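You operate a simulated robot arm through the tools that you are given. There is no shell and no other tool. Be economical: measure what you need, move in short steps, check, and stop when the job is done.

The job below is to be done with a simulated robot arm. You get a single attempt, and the scene is never put back.

## Task
Fill the small can with the orange band with its matching drink.
Fine: two doses, none spilt; green is LIME, purple BERRY, orange PEACH; end with the slide at CAN IN; no lid; the drink knob stays. Set down upright: what you pick out.

The check looks at the end state, three seconds after you hand in, the way a careful person would. Anything else that was tipped, shoved, dropped, spilled or broken makes it a failure. Lids that push on must go on centred and level and be pressed home; caps that screw on are set level and turned clockwise until they are tight.

## Robot
A 7-joint arm with a two-finger parallel gripper, fixed in place. Base frame: the origin is at the foot of the arm, x ahead of it, y to its left, z up; the work surface is at about z = 0.86. Lengths are in m, angles in rad, forces in N, time in s.
With the tool pointing down near the work surface it reaches from about 0.3 to 0.7 m from the base axis. Its first joint turns from -1.152 to 1.152 rad. Payload 1.57 kg.
The TCP is the grasp point between the finger pads, 0.03 m short of the fingertips. In the tool frame z runs along the fingers and y along their closing line. The gripper opens to 0.11 m. The fingers are 0.024 m wide and 0.012 m thick; the gripper's body (0.048 by 0.112 m) begins 0.078 m behind the TCP.
Orientation is told as [roll, pitch, yaw] about the base's x, y, z axes, in that order, counted from this pose: with the fingers straight down and closing along the base's y, the tool's x points along the base's -x, its y along +y and its z along -z.

## Interface
- The arm moves only by the tool arm_command. Its argument "commands" is one flat list of numbers, 7 for each row, row after row: the shift along the tool's x, y, z in units of 50 mm (1.0 is 50 mm), then the turn, a rotation vector about the tool's x, y, z in units of 4 degrees (1.0 is 4 degrees), then the gripper command, from -1 (fully open) to 1 (shut), values between in proportion. In form: [dx, dy, dz, wx, wy, wz, grip, dx, dy, dz, wx, wy, wz, grip, ...]. A call has 1 to 8 rows; each row shifts and turns the commanded pose from where the row before left it, along the tool's axes as they then stand. A call with a number of a shift or a turn outside -1 to 1 is refused whole. Each row takes 0.2 s and may step no farther than 0.05 m and 0.15 rad from the row before; otherwise, or with a gripper value out of range, the whole call is refused. A pose out of reach is approached as far as the arm can. The call stops where the force on the tool passes 60 N (or 10 N more than at its start, if that is more) or the arm is blocked; 0.2 s more then pass. Each finger travels about 0.108 m/s and halts on what it meets, pressing with about 27 N; the grip force reading is that of the motor and also rises with nothing between the fingers. The clock runs only during rows and for 0.2 s after the last one: add rows that do not move to give the fingers time. It gives the time, the measured TCP pose, the force on the tool (base axes), the opening and the grip force at its end, in the units of the frame above (readings bear some noise), with the torque about the TCP (base axes, N m) and any sound that the robot's microphone picked up, and new pictures: "pictures" is both (left out), scene, wrist or none.
- Cameras (640 x 400 px; columns grow to the right, rows downward): "scene" is fixed at [0.1835, -0.4042, 1.4208]; the picture's right is [0.60, -0.80, 0.00], its down [-0.34, -0.25, -0.91] and it looks along [0.73, 0.54, -0.42] (base axes); focal length 281 px, centre (320, 200). "wrist" rides on the gripper at [0.07, 0.016, -0.141] in the tool frame; the picture's right is [-0.23, 0.97, 0.00], its down [-0.86, -0.20, -0.48] and it looks along [-0.47, -0.11, 0.88] (tool axes); focal length 222 px, centre (320, 200). There is no depth. A picture from a camera that has moved, and an enlarged one, comes with that camera's place and axes in the base frame and with its lens.
- enlarge(camera, box): a new picture of the part [left, top, right, bottom] of that camera's present view, enlarged. The clock stands still meanwhile.
- close_job(): hands the job in; it is judged then, once.

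Go step by step. Nothing tells you positions but the pictures and the camera data: compare them with the known pose of the tool, close in by small moves and look again before you grip or let go. The budget is 120 turns and 200 pictures, counting those below and the enlarged ones. Unless the task says otherwise, let go and move clear before handing in.

The tools are called after ">>>" as name(argument=value, ...) on one line, values as JSON. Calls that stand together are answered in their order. arm_command: Moves the arm, as the interface text tells. Its arguments: {"type":"object","properties":{"commands":{"type":"array","items":{"type":"number"}},"pictures":{"type":"string","enum":["both","scene","wrist","none"]}},"required":["commands"]} The other tools are called the same way: enlarge (camera, box) takes an enlarged picture of a part of a camera's view; close_job () hands the job in.

At the start:

```text
clock: 0.0
position: [0.3604, -0.0189, 1.3104]
orientation: [0.001, 0.0, 0.001]
ft_force: [0.7, -0.5, 0.2]
torque: [-0.01, -0.01, -0.01]
grip_width: 0.11
grip_force: 0.0
```

scene: 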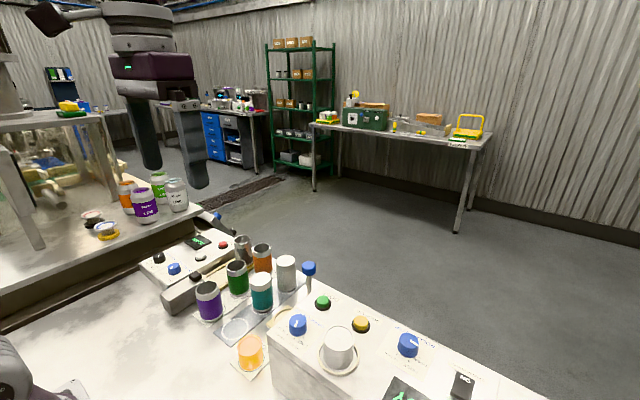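
wrist: 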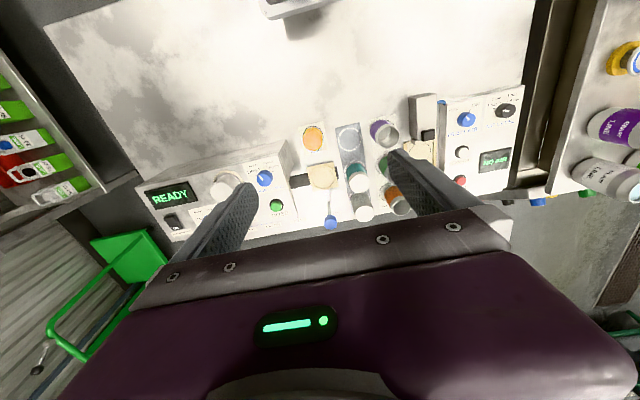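

I see a table with two devices, several banded cans and shelf bottles. I'll look closer at the parts before moving.

>>> enlarge(camera="scene", box=[140, 220, 340, 345])

>>> enlarge(camera="scene", box=[240, 280, 500, 400])

>>> enlarge(camera="wrist", box=[270, 80, 530, 240])

>>> enlarge(camera="wrist", box=[130, 110, 350, 245])

>>> enlarge(camera="scene", box=[60, 160, 220, 260])

```text
3.20 times, centred on (240, 282) of scene
camera zoom: at [0.1835, -0.4042, 1.4208], right [0.6, -0.8, 0.0], down [-0.34, -0.25, -0.91], along [0.73, 0.54, -0.42], focal length 900 px, centre (576, -64)
```

zoom: 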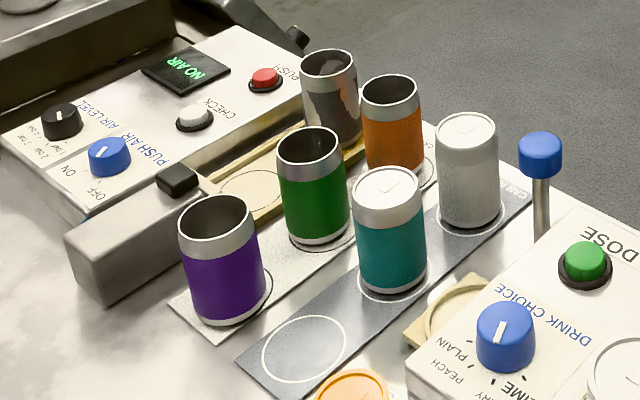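

```text
2.46 times, centred on (370, 340) of scene
camera zoom: at [0.1835, -0.4042, 1.4208], right [0.6, -0.8, 0.0], down [-0.34, -0.25, -0.91], along [0.73, 0.54, -0.42], focal length 692 px, centre (197, -145)
```

zoom: 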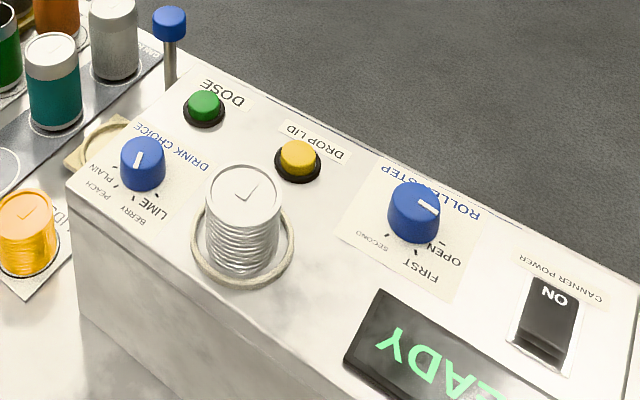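

```text
2.46 times, centred on (400, 160) of wrist
camera zoom: at [0.2912, -0.0035, 1.4526], right [0.23, 0.97, 0.0], down [0.86, -0.2, 0.48], along [0.47, -0.11, -0.88], focal length 547 px, centre (123, 298)
```

zoom: 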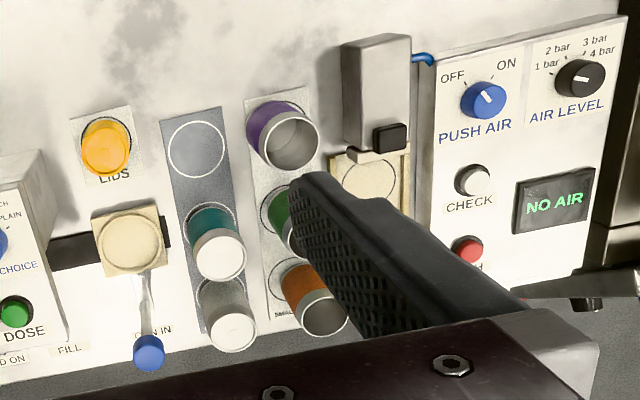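

```text
2.91 times, centred on (240, 178) of wrist
camera zoom: at [0.2912, -0.0035, 1.4526], right [0.23, 0.97, 0.0], down [0.86, -0.2, 0.48], along [0.47, -0.11, -0.88], focal length 646 px, centre (553, 266)
```

zoom: 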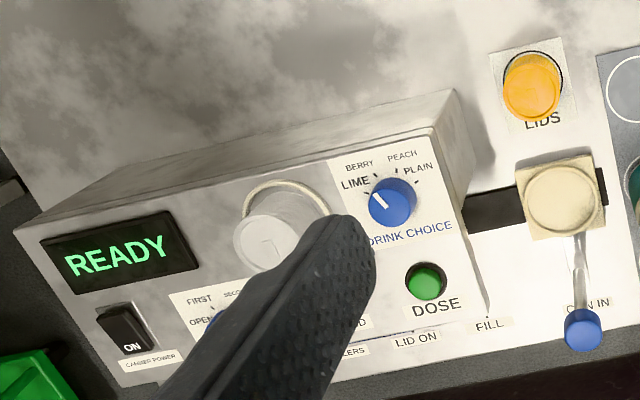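

```text
4.00 times, centred on (140, 210) of scene
camera zoom: at [0.1835, -0.4042, 1.4208], right [0.6, -0.8, 0.0], down [-0.34, -0.25, -0.91], along [0.73, 0.54, -0.42], focal length 1125 px, centre (1040, 160)
```

zoom: 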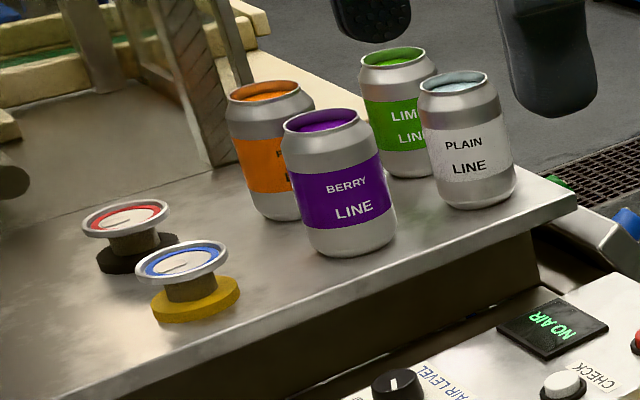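

The drink knob seems to point at LIME; the orange can is near (0.63, 0.138), the slide seat near (0.53, -0.05), and its lever knob near (0.61, -0.05, 0.98). PEACH needs the knob turned first, so I'll go above it for a closer look.

>>> arm_command(commands=[-0.29, -0.473, 0.633, 0, 0, 0, -1, -0.29, -0.473, 0.633, 0, 0, 0, -1, -0.29, -0.473, 0.633, 0, 0, 0, -1, -0.29, -0.473, 0.633, 0, 0, 0, -1, -0.29, -0.473, 0.633, 0, 0, 0, -1, -0.29, -0.473, 0.633, 0, 0, 0, -1], pictures="both")

```text
clock: 1.4
position: [0.4453, -0.1584, 1.1208]
orientation: [0.001, 0.0, 0.0]
ft_force: [0.6, -0.4, -0.3]
torque: [0.03, 0.02, 0.0]
grip_width: 0.1101
grip_force: 0.0
camera wrist: at [0.3758, -0.143, 1.2628], right [0.23, 0.97, 0.0], down [0.85, -0.2, 0.48], along [0.47, -0.11, -0.88], focal length 222 px, centre (320, 200)
```

scene: 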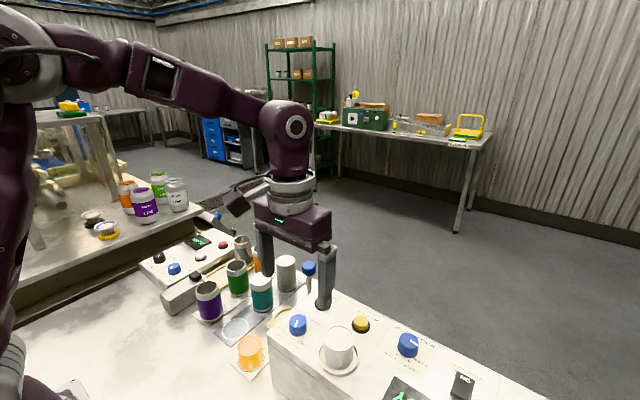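
wrist: 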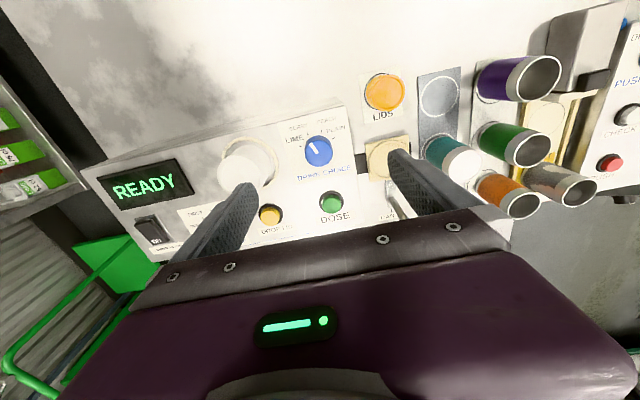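

>>> enlarge(camera="wrist", box=[260, 100, 420, 220])

>>> enlarge(camera="wrist", box=[420, 40, 640, 230])

>>> enlarge(camera="scene", box=[270, 290, 370, 360])

```text
3.33 times, centred on (340, 160) of wrist
camera zoom: at [0.3758, -0.143, 1.2628], right [0.23, 0.97, 0.0], down [0.85, -0.2, 0.48], along [0.47, -0.11, -0.88], focal length 740 px, centre (253, 333)
```

zoom: 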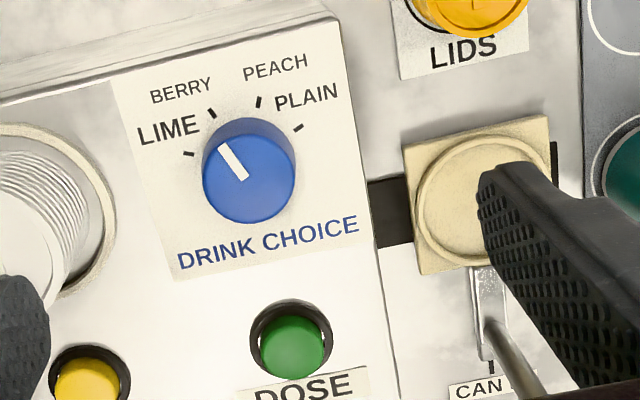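

```text
2.11 times, centred on (530, 135) of wrist
camera zoom: at [0.3758, -0.143, 1.2628], right [0.23, 0.97, 0.0], down [0.85, -0.2, 0.48], along [0.47, -0.11, -0.88], focal length 468 px, centre (-122, 337)
```

zoom: 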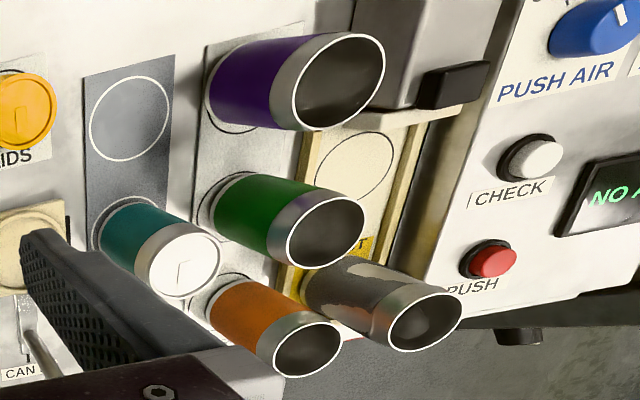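

```text
5.71 times, centred on (320, 325) of scene
camera zoom: at [0.1835, -0.4042, 1.4208], right [0.6, -0.8, 0.0], down [-0.34, -0.25, -0.91], along [0.73, 0.54, -0.42], focal length 1607 px, centre (320, -514)
```

zoom: 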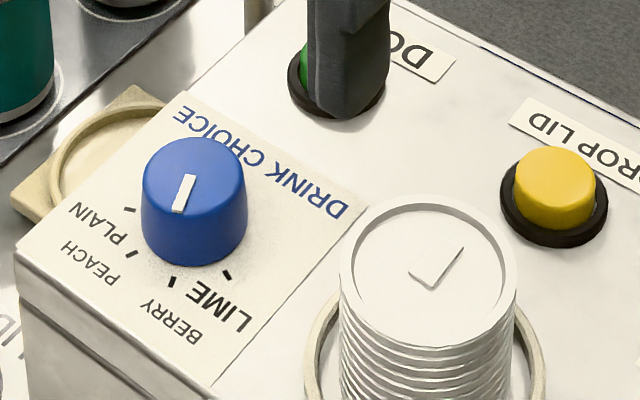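

The knob actually points at BERRY (ticks at about -70, -23, +23, +70 degrees), so it must turn about 46° clockwise to PEACH. The knob is at about (0.447, -0.161), with the panel at z≈1.00 and its top at 1.023. I'll pre-turn the tool, part-close, and come down over it.

>>> arm_command(commands=[-0.034, -0.052, 0.2, 0, 0, -1, 0, 0, 0, 0.2, 0, 0, -1, 0, 0, 0, 0.2, 0, 0, -1, 0, 0, 0, 0.2, 0, 0, -1, 0, 0, 0, 0.2, 0, 0, -1, 0, 0, 0, 0.1, 0, 0, -1, 0])

```text
clock: 2.8
position: [0.4482, -0.1629, 1.0668]
orientation: [0.0, 0.0, 0.42]
ft_force: [0.4, 1.2, -0.6]
torque: [0.0, -0.02, 0.02]
grip_width: 0.055
grip_force: 0.1
camera wrist: at [0.3789, -0.1779, 1.2089], right [-0.19, 0.98, 0.0], down [0.86, 0.17, 0.48], along [0.47, 0.09, -0.88], focal length 222 px, centre (320, 200)
```

scene: 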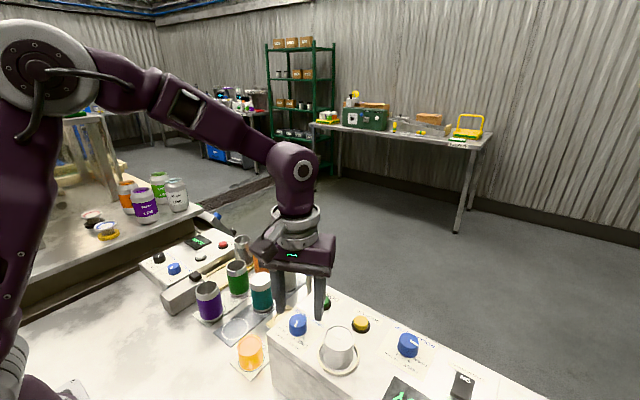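
wrist: 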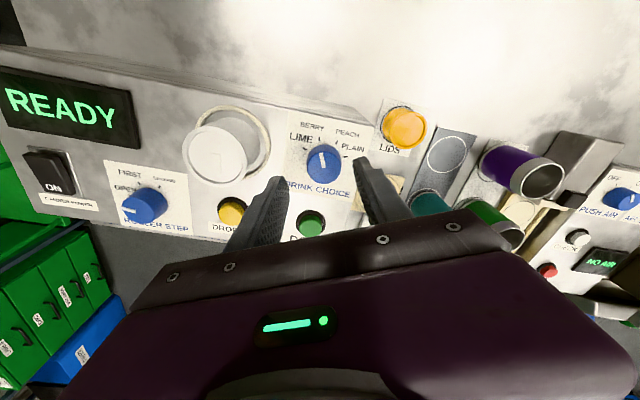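

The fingers straddle the knob at height; I'll check the centring.

>>> enlarge(camera="wrist", box=[260, 100, 420, 220])

>>> enlarge(camera="scene", box=[250, 260, 350, 360])

```text
3.33 times, centred on (340, 160) of wrist
camera zoom: at [0.3789, -0.1779, 1.2089], right [-0.19, 0.98, 0.0], down [0.86, 0.17, 0.48], along [0.47, 0.09, -0.88], focal length 740 px, centre (253, 333)
```

zoom: 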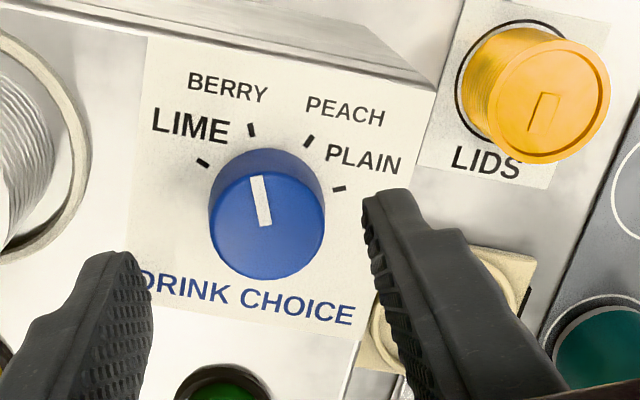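

```text
4.00 times, centred on (300, 310) of scene
camera zoom: at [0.1835, -0.4042, 1.4208], right [0.6, -0.8, 0.0], down [-0.34, -0.25, -0.91], along [0.73, 0.54, -0.42], focal length 1125 px, centre (400, -240)
```

zoom: 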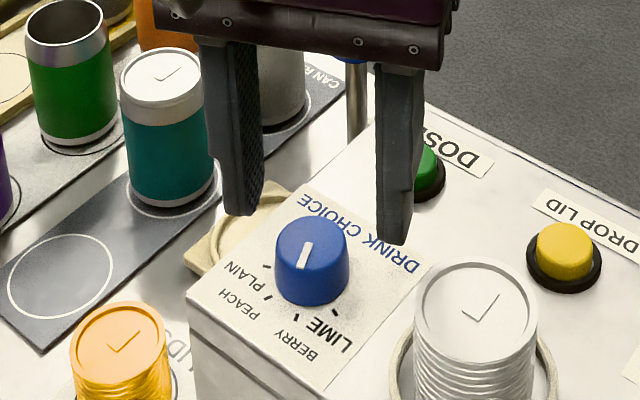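

Nearly centred: shift a few mm, go down to tip height ~1.008, then close.

>>> arm_command(commands=[0.04, 0.05, 0.2, 0, 0, 0, 0, 0, 0, 0.2, 0, 0, 0, 0, 0, 0, 0.18, 0, 0, 0, 0, 0, 0, 0, 0, 0, 0, 0.6, 0, 0, 0, 0, 0, 0, 0.6, 0, 0, 0, 0, 0, 0, 0.6])

```text
clock: 4.2
position: [0.4449, -0.1601, 1.0372]
orientation: [0.002, 0.003, 0.419]
ft_force: [-7.1, 12.6, 1.3]
torque: [0.47, 0.18, 0.02]
grip_width: 0.0318
grip_force: 40.1
camera wrist: at [0.3762, -0.1751, 1.1793], right [-0.19, 0.98, 0.0], down [0.86, 0.16, 0.48], along [0.47, 0.09, -0.88], focal length 222 px, centre (320, 200)
```

scene: 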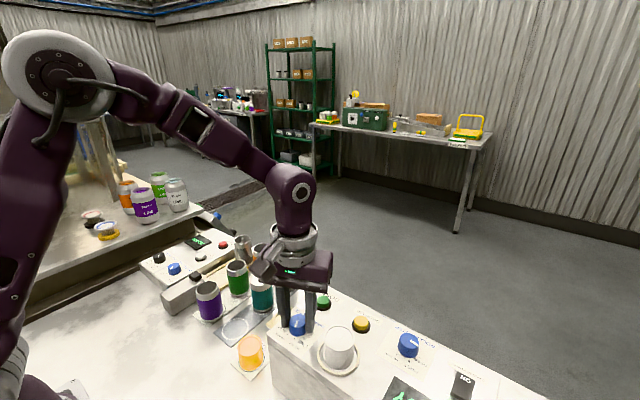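
wrist: 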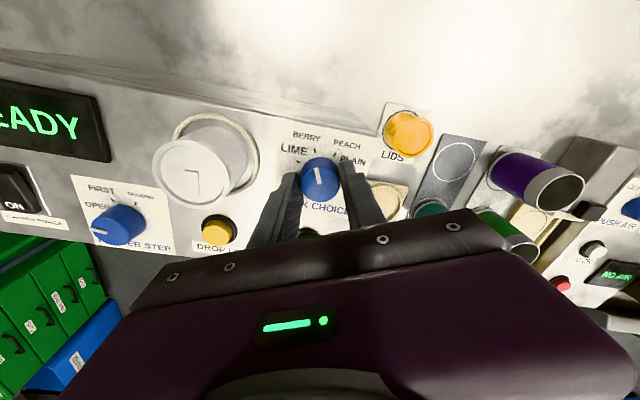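

Gripped. Now turning +46° about the tool's z.

>>> arm_command(commands=[0, 0.03, 0, 0, 0, 0, 0.6, 0, 0, 0, 0, 0, 1, 0.6, 0, 0, 0, 0, 0, 1, 0.6, 0, 0, 0, 0, 0, 1, 0.6, 0, 0, 0, 0, 0, 1, 0.6, 0, 0, 0, 0, 0, 1, 0.6, 0, 0, 0, 0, 0, 1, 0.6, 0, 0, 0, 0, 0, 1, 0.6], pictures="none")

>>> arm_command(commands=[0, 0, 0, 0, 0, 1, 0.6, 0, 0, 0, 0, 0, 1, 0.6, 0, 0, 0, 0, 0, 1, 0.6, 0, 0, 0, 0, 0, 1, 0.6, 0, 0, 0, 0, 0, 0, 0.6], pictures="wrist")

>>> enlarge(camera="wrist", box=[240, 100, 400, 220])

```text
clock: 6.0
position: [0.4447, -0.1598, 1.0379]
orientation: [-0.001, -0.001, -0.071]
ft_force: [-14.7, 5.7, 34.2]
torque: [0.25, 0.91, 0.01]
grip_width: 0.0321
grip_force: 41.0
```

```text
clock: 7.2
position: [0.4459, -0.1592, 1.0374]
orientation: [0.0, -0.005, -0.349]
ft_force: [5.4, 4.7, 20.4]
torque: [0.18, -0.3, -0.02]
grip_width: 0.0321
grip_force: 40.8
camera wrist: at [0.3857, -0.1217, 1.1788], right [0.55, 0.84, 0.0], down [0.73, -0.48, 0.48], along [0.4, -0.26, -0.88], focal length 222 px, centre (320, 200)
```

wrist: 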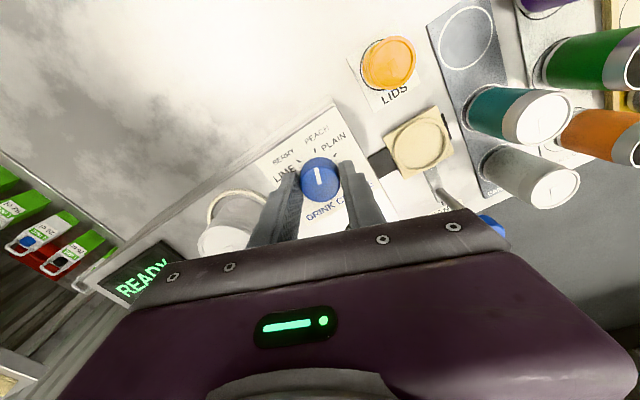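

```text
3.33 times, centred on (320, 160) of wrist
camera zoom: at [0.3857, -0.1217, 1.1788], right [0.55, 0.84, 0.0], down [0.73, -0.48, 0.48], along [0.4, -0.26, -0.88], focal length 740 px, centre (320, 333)
```

zoom: 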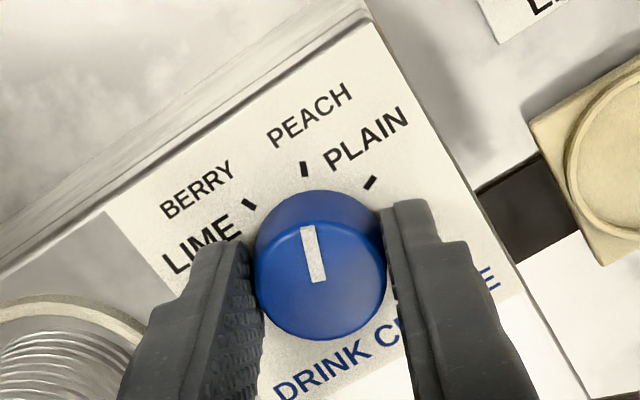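

The knob points exactly at PEACH. Release, rise, and travel above the orange can.

>>> arm_command(commands=[0, 0, 0, 0, 0, 0, 0, 0, 0, 0, 0, 0, 0, 0, 0, 0, 0.5, 0, 0, 0, 0, 0, 0, -1, 0, 0, 0, 0, 0, 0, -1, 0, 0, -1, 0, 0, 0, -1, 0, 0, -1, 0, 0, 0, -0.8, 0, 0, -1, 0, 0, 0, 0, 0, 0, -1, 0], pictures="none")

```text
clock: 7.9
position: [0.443, -0.1608, 1.032]
orientation: [0.0, -0.009, -0.352]
ft_force: [-12.4, 7.1, 26.8]
torque: [0.11, 0.74, -0.21]
grip_width: 0.0543
grip_force: 0.1
stopped in row 3: the force on the tool passed its limit at 119 N (the readings are from after the stop); the commanded pose is now the measured one
```

A wrong sign in my third row pressed the fingertips onto the panel; I'll lift straight up and check for damage.

>>> arm_command(commands=[0, 0, -0.3, 0, 0, 0, 0, 0, 0, -0.6, 0, 0, 0, 0, 0, 0, -1, 0, 0, -1, 0, 0, 0, -1, 0, 0, -1, 0, 0, 0, -0.8, 0, 0, -1, 0, 0, 0, 0, 0, 0, -1, 0, 0, 0, 0, 0, 0, -1, 0])

>>> enlarge(camera="scene", box=[250, 270, 450, 395])

>>> enlarge(camera="wrist", box=[260, 80, 460, 230])

```text
clock: 9.5
position: [0.4435, -0.1591, 1.2173]
orientation: [-0.003, -0.007, -0.001]
ft_force: [-0.1, 0.5, 0.2]
torque: [0.02, 0.01, -0.02]
grip_width: 0.055
grip_force: 0.1
camera wrist: at [0.3734, -0.145, 1.3586], right [0.23, 0.97, 0.0], down [0.85, -0.2, 0.49], along [0.47, -0.11, -0.87], focal length 222 px, centre (320, 200)
```

scene: 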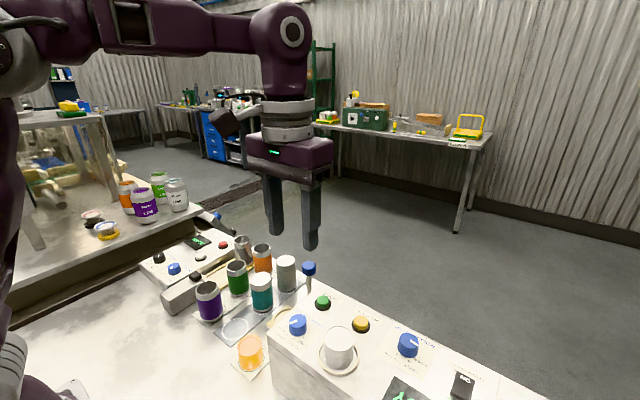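
wrist: 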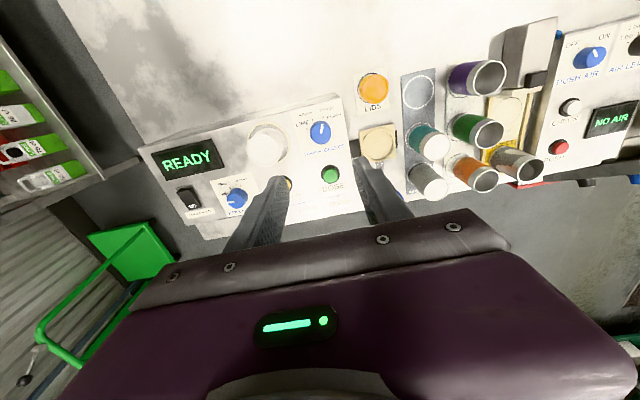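

```text
3.20 times, centred on (350, 332) of scene
camera zoom: at [0.1835, -0.4042, 1.4208], right [0.6, -0.8, 0.0], down [-0.34, -0.25, -0.91], along [0.73, 0.54, -0.42], focal length 900 px, centre (224, -224)
```

zoom: 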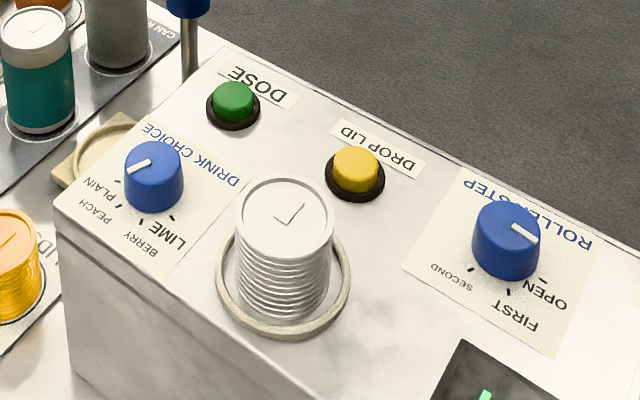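

```text
2.67 times, centred on (360, 155) of wrist
camera zoom: at [0.3734, -0.145, 1.3586], right [0.23, 0.97, 0.0], down [0.85, -0.2, 0.49], along [0.47, -0.11, -0.87], focal length 592 px, centre (213, 320)
```

zoom: 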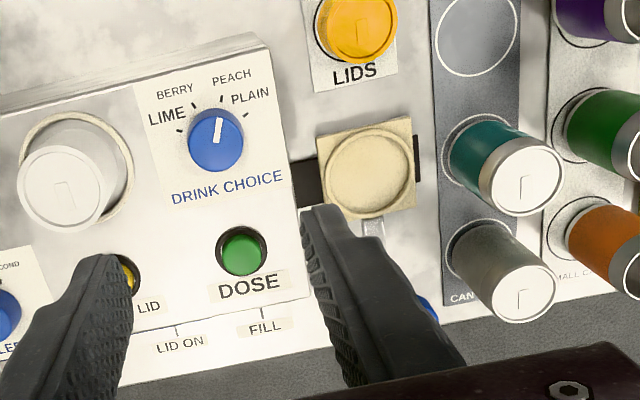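

Nothing was harmed and the knob is at PEACH. Now moving to above the orange can.

>>> arm_command(commands=[-0.341, 0.7425, 0.1425, 0, 0, 0, -0.45, -0.341, 0.7425, 0.1425, 0, 0, 0, -0.45, -0.341, 0.7425, 0.1425, 0, 0, 0, -0.45, -0.341, 0.7425, 0.1425, 0, 0, 0, -0.45, -0.341, 0.7425, 0.1425, 0, 0, 0, -0.45, -0.341, 0.7425, 0.1425, 0, 0, 0, -0.45, -0.341, 0.7425, 0.1425, 0, 0, 0, -0.45, -0.341, 0.7425, 0.1425, 0, 0, 0, -0.45])

>>> enlarge(camera="wrist", box=[230, 80, 430, 240])

>>> enlarge(camera="scene", box=[200, 200, 340, 320])

```text
clock: 11.3
position: [0.5814, 0.1363, 1.1615]
orientation: [-0.004, -0.007, -0.001]
ft_force: [-0.1, 0.8, 0.1]
torque: [-0.04, 0.02, 0.02]
grip_width: 0.0797
grip_force: 0.0
camera wrist: at [0.511, 0.1518, 1.3014], right [0.23, 0.97, 0.0], down [0.85, -0.2, 0.49], along [0.47, -0.11, -0.87], focal length 222 px, centre (320, 200)
```

scene: 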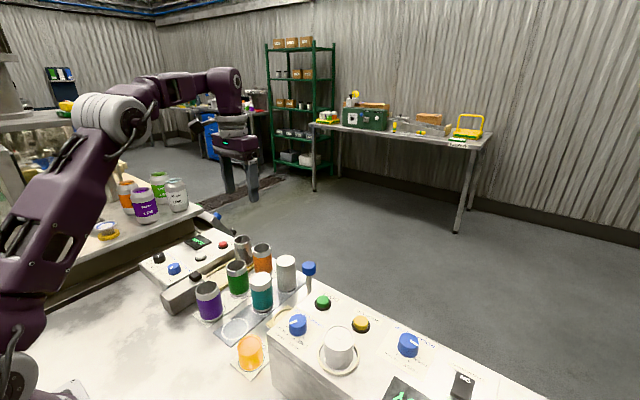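
wrist: 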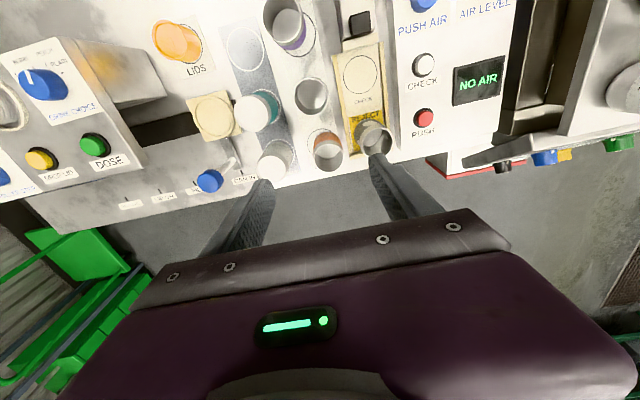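

```text
2.50 times, centred on (330, 160) of wrist
camera zoom: at [0.511, 0.1518, 1.3014], right [0.23, 0.97, 0.0], down [0.85, -0.2, 0.49], along [0.47, -0.11, -0.87], focal length 555 px, centre (295, 300)
```

zoom: 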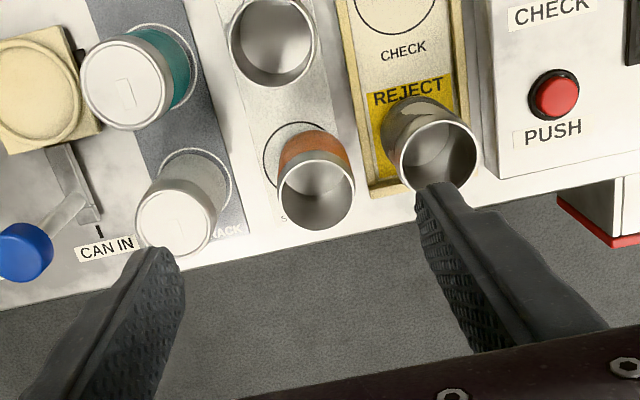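

```text
3.33 times, centred on (270, 260) of scene
camera zoom: at [0.1835, -0.4042, 1.4208], right [0.6, -0.8, 0.0], down [-0.34, -0.25, -0.91], along [0.73, 0.54, -0.42], focal length 938 px, centre (487, 0)
```

zoom: 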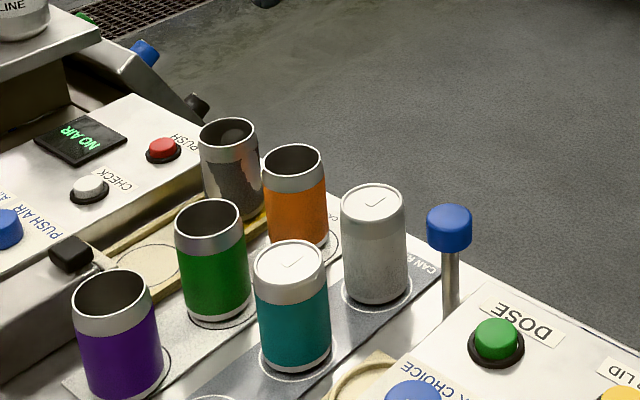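

Rim centre of the orange can is about (0.631, 0.139, 0.936), diameter 54 mm. I'll turn the tool by 90° so the fingers close along x, which clears the neighbouring cans and later the machine's edge.

>>> arm_command(commands=[0, 0, 0, 0, 0, 0.9375, -0.36, 0, 0, 0, 0, 0, 0.9375, -0.36, 0, 0, 0, 0, 0, 0.9375, -0.36, 0, 0, 0, 0, 0, 0.9375, -0.36, 0, 0, 0, 0, 0, 0.9375, -0.36, 0, 0, 0, 0, 0, 0.9375, -0.36, 0, 0, 0, 0, 0, 0.9375, -0.36, 0, 0, 0, 0, 0, 0.9375, -0.36], pictures="none")

>>> arm_command(commands=[0, 0, 0, 0, 0, 0.9375, -0.36, 0, 0, 0, 0, 0, 0.9375, -0.36, 0, 0, 0, 0, 0, 0.9375, -0.36, 0, 0, 0, 0, 0, 0.9375, -0.36, 0, 0, 0, 0, 0, 0.9375, -0.36, 0, 0, 0, 0, 0, 0.9375, -0.36, 0, 0, 0, 0, 0, 0.9375, -0.36, 0, 0, 0, 0, 0, 0.9375, -0.36], pictures="none")

>>> arm_command(commands=[0, 0, 0, 0, 0, 0.9375, -0.36, 0, 0, 0, 0, 0, 0.9375, -0.36, 0, 0, 0, 0, 0, 0.9375, -0.36, 0, 0, 0, 0, 0, 0.9375, -0.36, 0, 0, 0, 0, 0, 0.9375, -0.36, 0, 0, 0, 0, 0, 0.9375, -0.36, 0, 0, 0, 0, 0, 0.9375, -0.36, 0, 0, 0, 0, 0, 0.9375, -0.36], pictures="none")

```text
clock: 13.1
position: [0.5804, 0.1374, 1.1588]
orientation: [0.0, -0.008, -0.524]
ft_force: [0.3, 0.1, 0.2]
torque: [-0.01, -0.03, 0.01]
grip_width: 0.0749
grip_force: 0.0
```

```text
clock: 14.9
position: [0.58, 0.1373, 1.1578]
orientation: [0.004, -0.004, -1.049]
ft_force: [0.4, 0.6, 0.0]
torque: [0.01, 0.02, -0.01]
grip_width: 0.0748
grip_force: 0.1
```

```text
clock: 16.7
position: [0.5811, 0.137, 1.1593]
orientation: [0.007, -0.001, -1.572]
ft_force: [0.5, 0.1, -0.2]
torque: [0.02, 0.0, 0.0]
grip_width: 0.075
grip_force: 0.0
```

Now above the can in x, descending partway to look.

>>> arm_command(commands=[0.04, 0.5, 0.2, 0, 0, 0, -0.36, 0, 0.5, 0.4, 0, 0, 0, -0.36, 0, 0, 0.8, 0, 0, 0, -0.36, 0, 0, 0.8, 0, 0, 0, -0.36])

>>> enlarge(camera="wrist", box=[220, 80, 440, 240])

>>> enlarge(camera="scene", box=[200, 180, 340, 310])

```text
clock: 17.7
position: [0.6333, 0.1366, 1.0488]
orientation: [0.009, -0.002, -1.57]
ft_force: [0.5, -0.3, 0.3]
torque: [0.01, 0.0, 0.03]
grip_width: 0.0749
grip_force: 0.0
out of reach, approached as far as the arm can: row 2
camera wrist: at [0.6488, 0.2061, 1.1914], right [0.97, -0.23, 0.01], down [-0.2, -0.85, 0.48], along [-0.1, -0.47, -0.88], focal length 222 px, centre (320, 200)
```

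scene: 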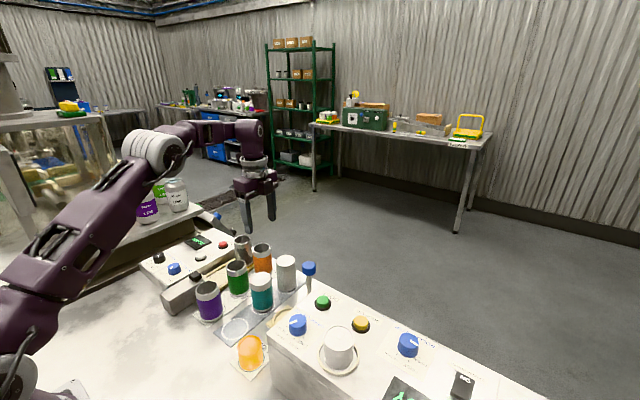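
wrist: 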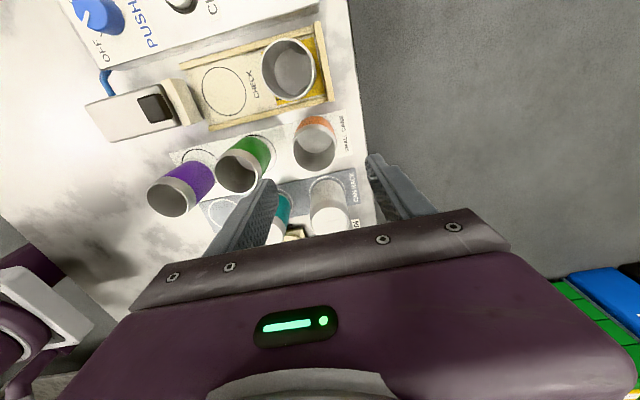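

```text
2.50 times, centred on (330, 160) of wrist
camera zoom: at [0.6488, 0.2061, 1.1914], right [0.97, -0.23, 0.01], down [-0.2, -0.85, 0.48], along [-0.1, -0.47, -0.88], focal length 555 px, centre (295, 300)
```

zoom: 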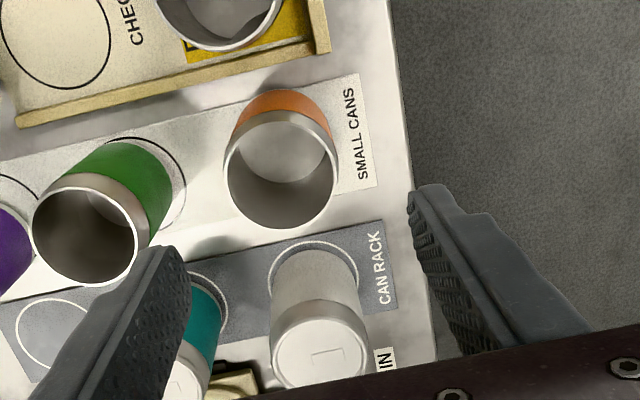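

```text
3.08 times, centred on (270, 245) of scene
camera zoom: at [0.1835, -0.4042, 1.4208], right [0.6, -0.8, 0.0], down [-0.34, -0.25, -0.91], along [0.73, 0.54, -0.42], focal length 865 px, centre (474, 62)
```

zoom: 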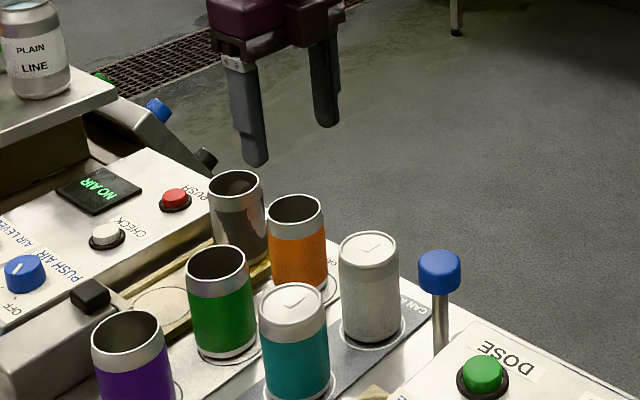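

The can is empty and the gripper nearly aligned (can ≈ (0.629, 0.137)). Descending in two steps.

>>> arm_command(commands=[0.02, -0.08, 0.6, 0, 0, 0, -0.36, 0, 0, 0.7, 0, 0, 0, -0.36, 0, 0, 0.5, 0, 0, 0, -0.36])

>>> enlarge(camera="wrist", box=[220, 100, 440, 260])

>>> enlarge(camera="scene", box=[200, 200, 340, 310])

```text
clock: 18.5
position: [0.6278, 0.1393, 0.9603]
orientation: [0.009, -0.004, -1.571]
ft_force: [-0.6, 0.4, -0.2]
torque: [0.0, -0.04, -0.01]
grip_width: 0.0747
grip_force: 0.1
camera wrist: at [0.6428, 0.2083, 1.1012], right [0.97, -0.23, 0.01], down [-0.2, -0.85, 0.48], along [-0.1, -0.47, -0.88], focal length 222 px, centre (320, 200)
```

scene: 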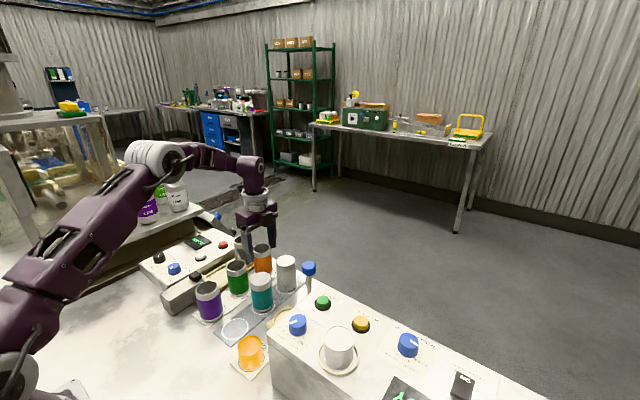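
wrist: 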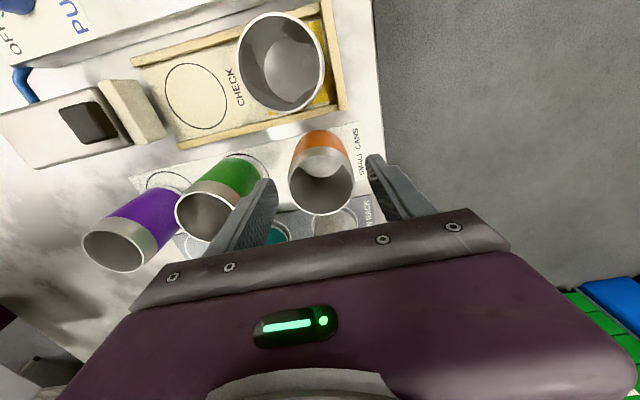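

```text
2.50 times, centred on (330, 180) of wrist
camera zoom: at [0.6428, 0.2083, 1.1012], right [0.97, -0.23, 0.01], down [-0.2, -0.85, 0.48], along [-0.1, -0.47, -0.88], focal length 555 px, centre (295, 250)
```

zoom: 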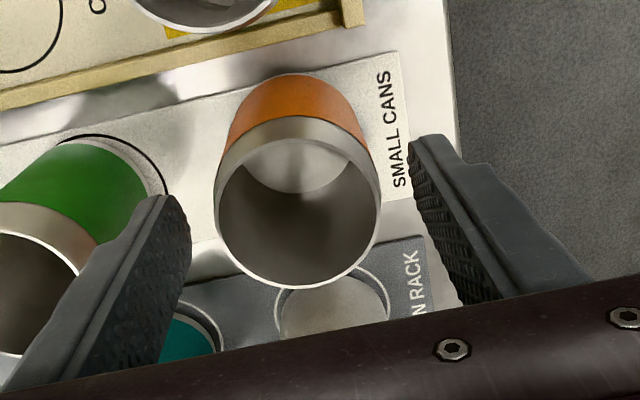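

```text
3.64 times, centred on (270, 255) of scene
camera zoom: at [0.1835, -0.4042, 1.4208], right [0.6, -0.8, 0.0], down [-0.34, -0.25, -0.91], along [0.73, 0.54, -0.42], focal length 1023 px, centre (502, 0)
```

zoom: 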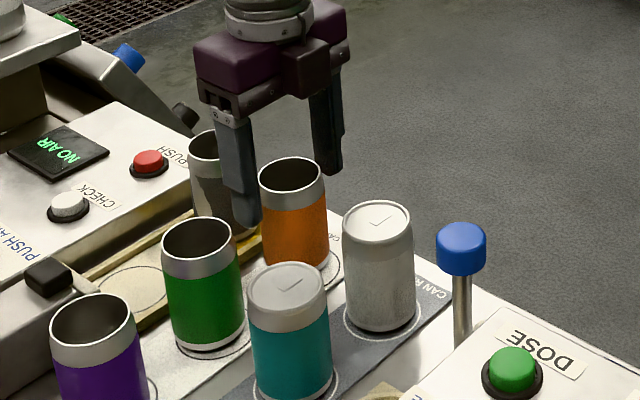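

Aligned within 2 mm. Descend to z≈0.923 and close.

>>> arm_command(commands=[-0.02, 0.02, 0.4, 0, 0, 0, -0.36, 0, 0, 0.34, 0, 0, 0, -0.36, 0, 0, 0, 0, 0, 0, -0.1, 0, 0, 0, 0, 0, 0, 0.1, 0, 0, 0, 0, 0, 0, 0.2, 0, 0, 0, 0, 0, 0, 0.2])

>>> enlarge(camera="scene", box=[200, 200, 340, 310])

```text
clock: 19.9
position: [0.6287, 0.1374, 0.9224]
orientation: [0.007, -0.004, -1.572]
ft_force: [0.2, -0.3, -0.6]
torque: [-0.02, 0.01, 0.02]
grip_width: 0.0509
grip_force: 27.2
camera wrist: at [0.6445, 0.2066, 1.0642], right [0.97, -0.23, 0.01], down [-0.2, -0.85, 0.48], along [-0.1, -0.47, -0.88], focal length 222 px, centre (320, 200)
```

scene: 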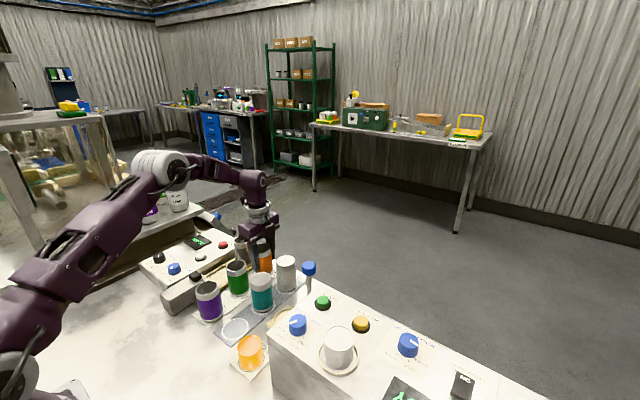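
wrist: 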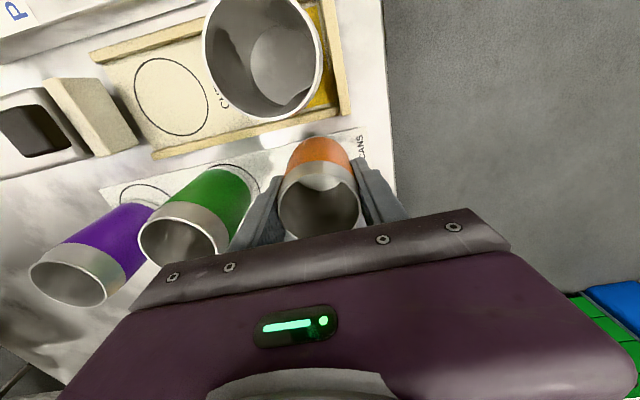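

```text
3.64 times, centred on (270, 255) of scene
camera zoom: at [0.1835, -0.4042, 1.4208], right [0.6, -0.8, 0.0], down [-0.34, -0.25, -0.91], along [0.73, 0.54, -0.42], focal length 1023 px, centre (502, 0)
```

zoom: 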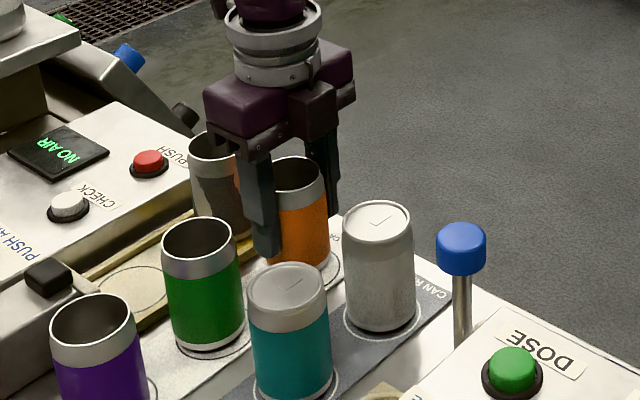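

Gripped firmly. Lift and carry to above the slide seat at height.

>>> arm_command(commands=[0, 0, -0.4, 0, 0, 0, 0.2, 0, 0, -0.7, 0, 0, 0, 0.2, 0, 0, -0.8, 0, 0, 0, 0.2, 0, 0, -0.8, 0, 0, 0, 0.2], pictures="scene")

>>> arm_command(commands=[-0.627, -0.342, 0, 0, 0, 0, 0.2, -0.627, -0.342, 0, 0, 0, 0, 0.2, -0.627, -0.342, 0, 0, 0, 0, 0.2, -0.627, -0.342, 0, 0, 0, 0, 0.2, -0.627, -0.342, 0, 0, 0, 0, 0.2, -0.627, -0.342, 0, 0, 0, 0, 0.2])

>>> enlarge(camera="wrist", box=[200, 60, 440, 230])

>>> enlarge(camera="scene", box=[230, 220, 370, 330])

```text
clock: 20.9
position: [0.628, 0.1388, 1.0597]
orientation: [0.007, -0.005, -1.57]
ft_force: [-0.5, -0.1, 0.9]
torque: [-0.04, 0.04, -0.01]
grip_width: 0.0511
grip_force: 27.6
```

scene: 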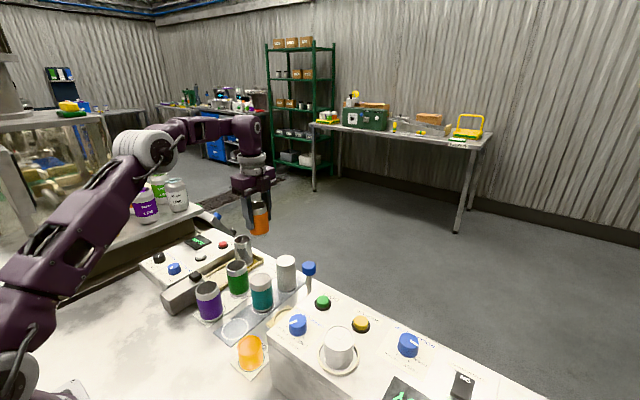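

```text
clock: 22.3
position: [0.5251, -0.0479, 1.0572]
orientation: [0.008, -0.003, -1.572]
ft_force: [-0.1, -0.2, 0.2]
torque: [0.05, -0.01, 0.0]
grip_width: 0.0509
grip_force: 27.1
camera wrist: at [0.5406, 0.0204, 1.1979], right [0.97, -0.23, 0.01], down [-0.2, -0.85, 0.48], along [-0.1, -0.47, -0.88], focal length 222 px, centre (320, 200)
```

scene: 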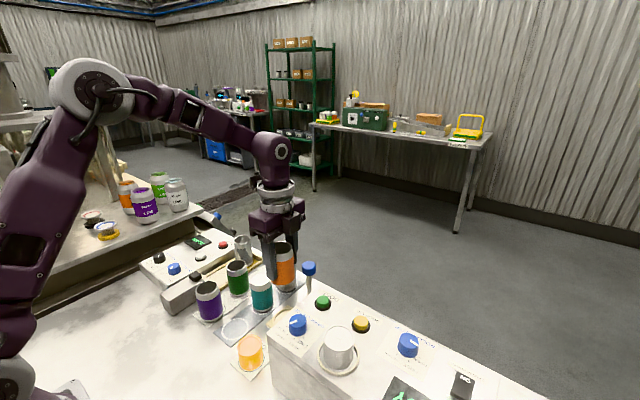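
wrist: 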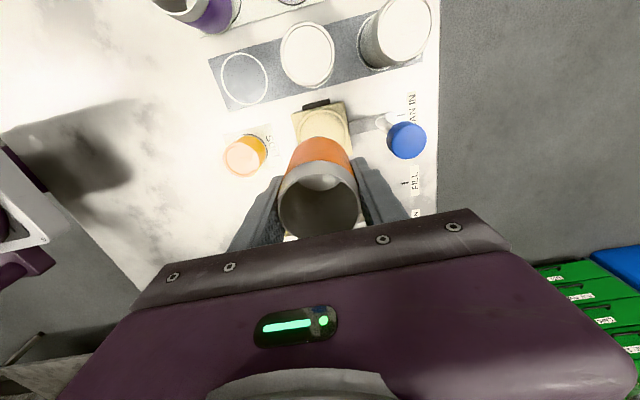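

```text
2.35 times, centred on (320, 145) of wrist
camera zoom: at [0.5406, 0.0204, 1.1979], right [0.97, -0.23, 0.01], down [-0.2, -0.85, 0.48], along [-0.1, -0.47, -0.88], focal length 523 px, centre (320, 329)
```

zoom: 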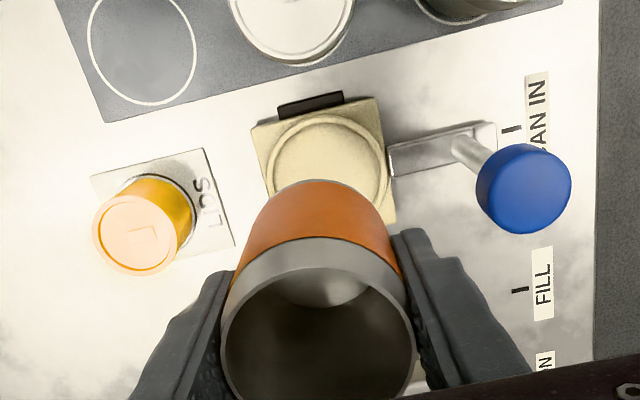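

```text
3.64 times, centred on (300, 275) of scene
camera zoom: at [0.1835, -0.4042, 1.4208], right [0.6, -0.8, 0.0], down [-0.34, -0.25, -0.91], along [0.73, 0.54, -0.42], focal length 1023 px, centre (393, -73)
```

zoom: 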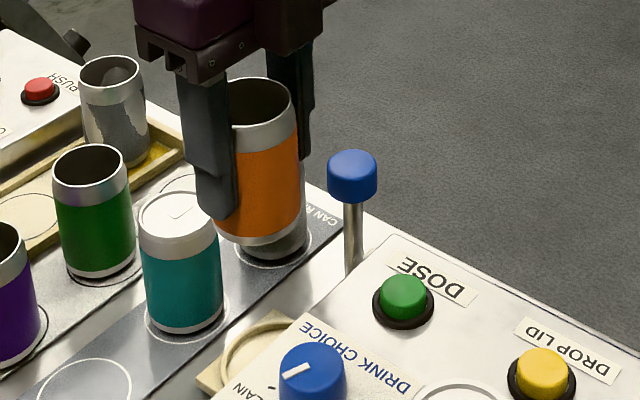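

The seat appears centred near (0.530, -0.051). Shift slightly and lower until the can's bottom is about 2 cm above the seat.

>>> arm_command(commands=[-0.06, 0.08, 0.5, 0, 0, 0, 0.2, 0, 0, 0.7, 0, 0, 0, 0.2, 0, 0, 0.7, 0, 0, 0, 0.2])

>>> enlarge(camera="wrist", box=[220, 80, 420, 230])

>>> enlarge(camera="scene", box=[230, 250, 350, 350])

```text
clock: 23.1
position: [0.53, -0.0527, 0.9617]
orientation: [0.008, -0.003, -1.572]
ft_force: [-0.1, -0.4, -0.4]
torque: [0.0, 0.01, 0.0]
grip_width: 0.0509
grip_force: 26.9
camera wrist: at [0.5463, 0.0166, 1.1026], right [0.97, -0.23, 0.01], down [-0.2, -0.85, 0.48], along [-0.1, -0.47, -0.88], focal length 222 px, centre (320, 200)
```

scene: 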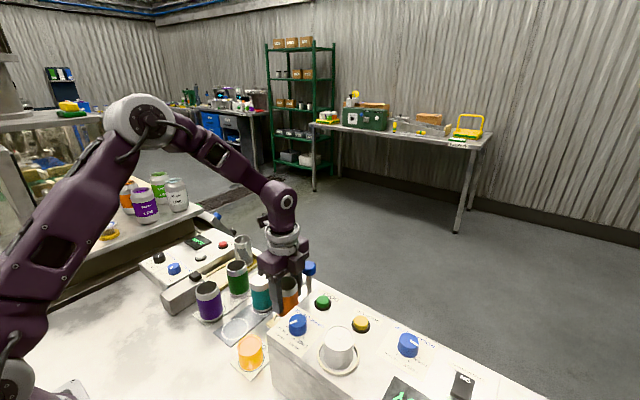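
wrist: 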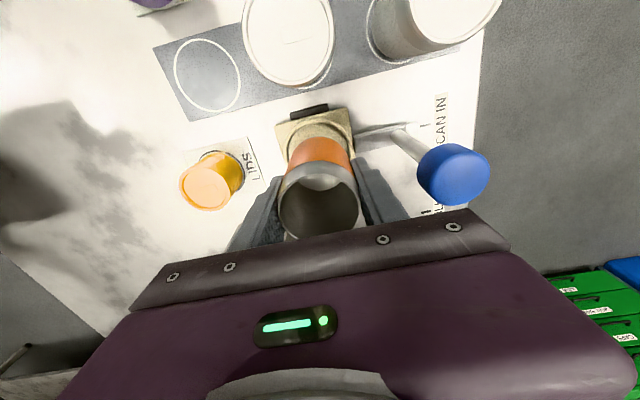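

```text
2.67 times, centred on (320, 155) of wrist
camera zoom: at [0.5463, 0.0166, 1.1026], right [0.97, -0.23, 0.01], down [-0.2, -0.85, 0.48], along [-0.1, -0.47, -0.88], focal length 592 px, centre (320, 320)
```

zoom: 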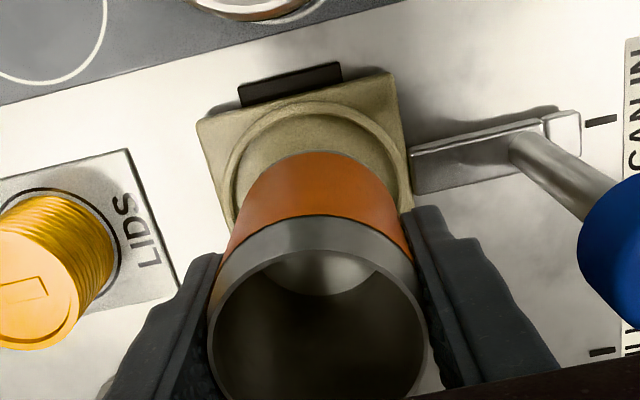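

```text
4.00 times, centred on (290, 300) of scene
camera zoom: at [0.1835, -0.4042, 1.4208], right [0.6, -0.8, 0.0], down [-0.34, -0.25, -0.91], along [0.73, 0.54, -0.42], focal length 1125 px, centre (440, -200)
```

zoom: 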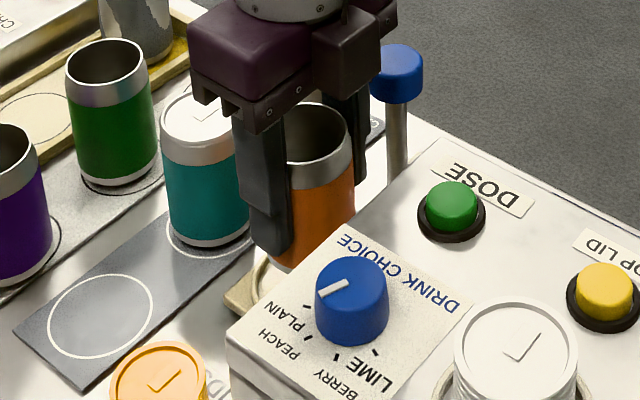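

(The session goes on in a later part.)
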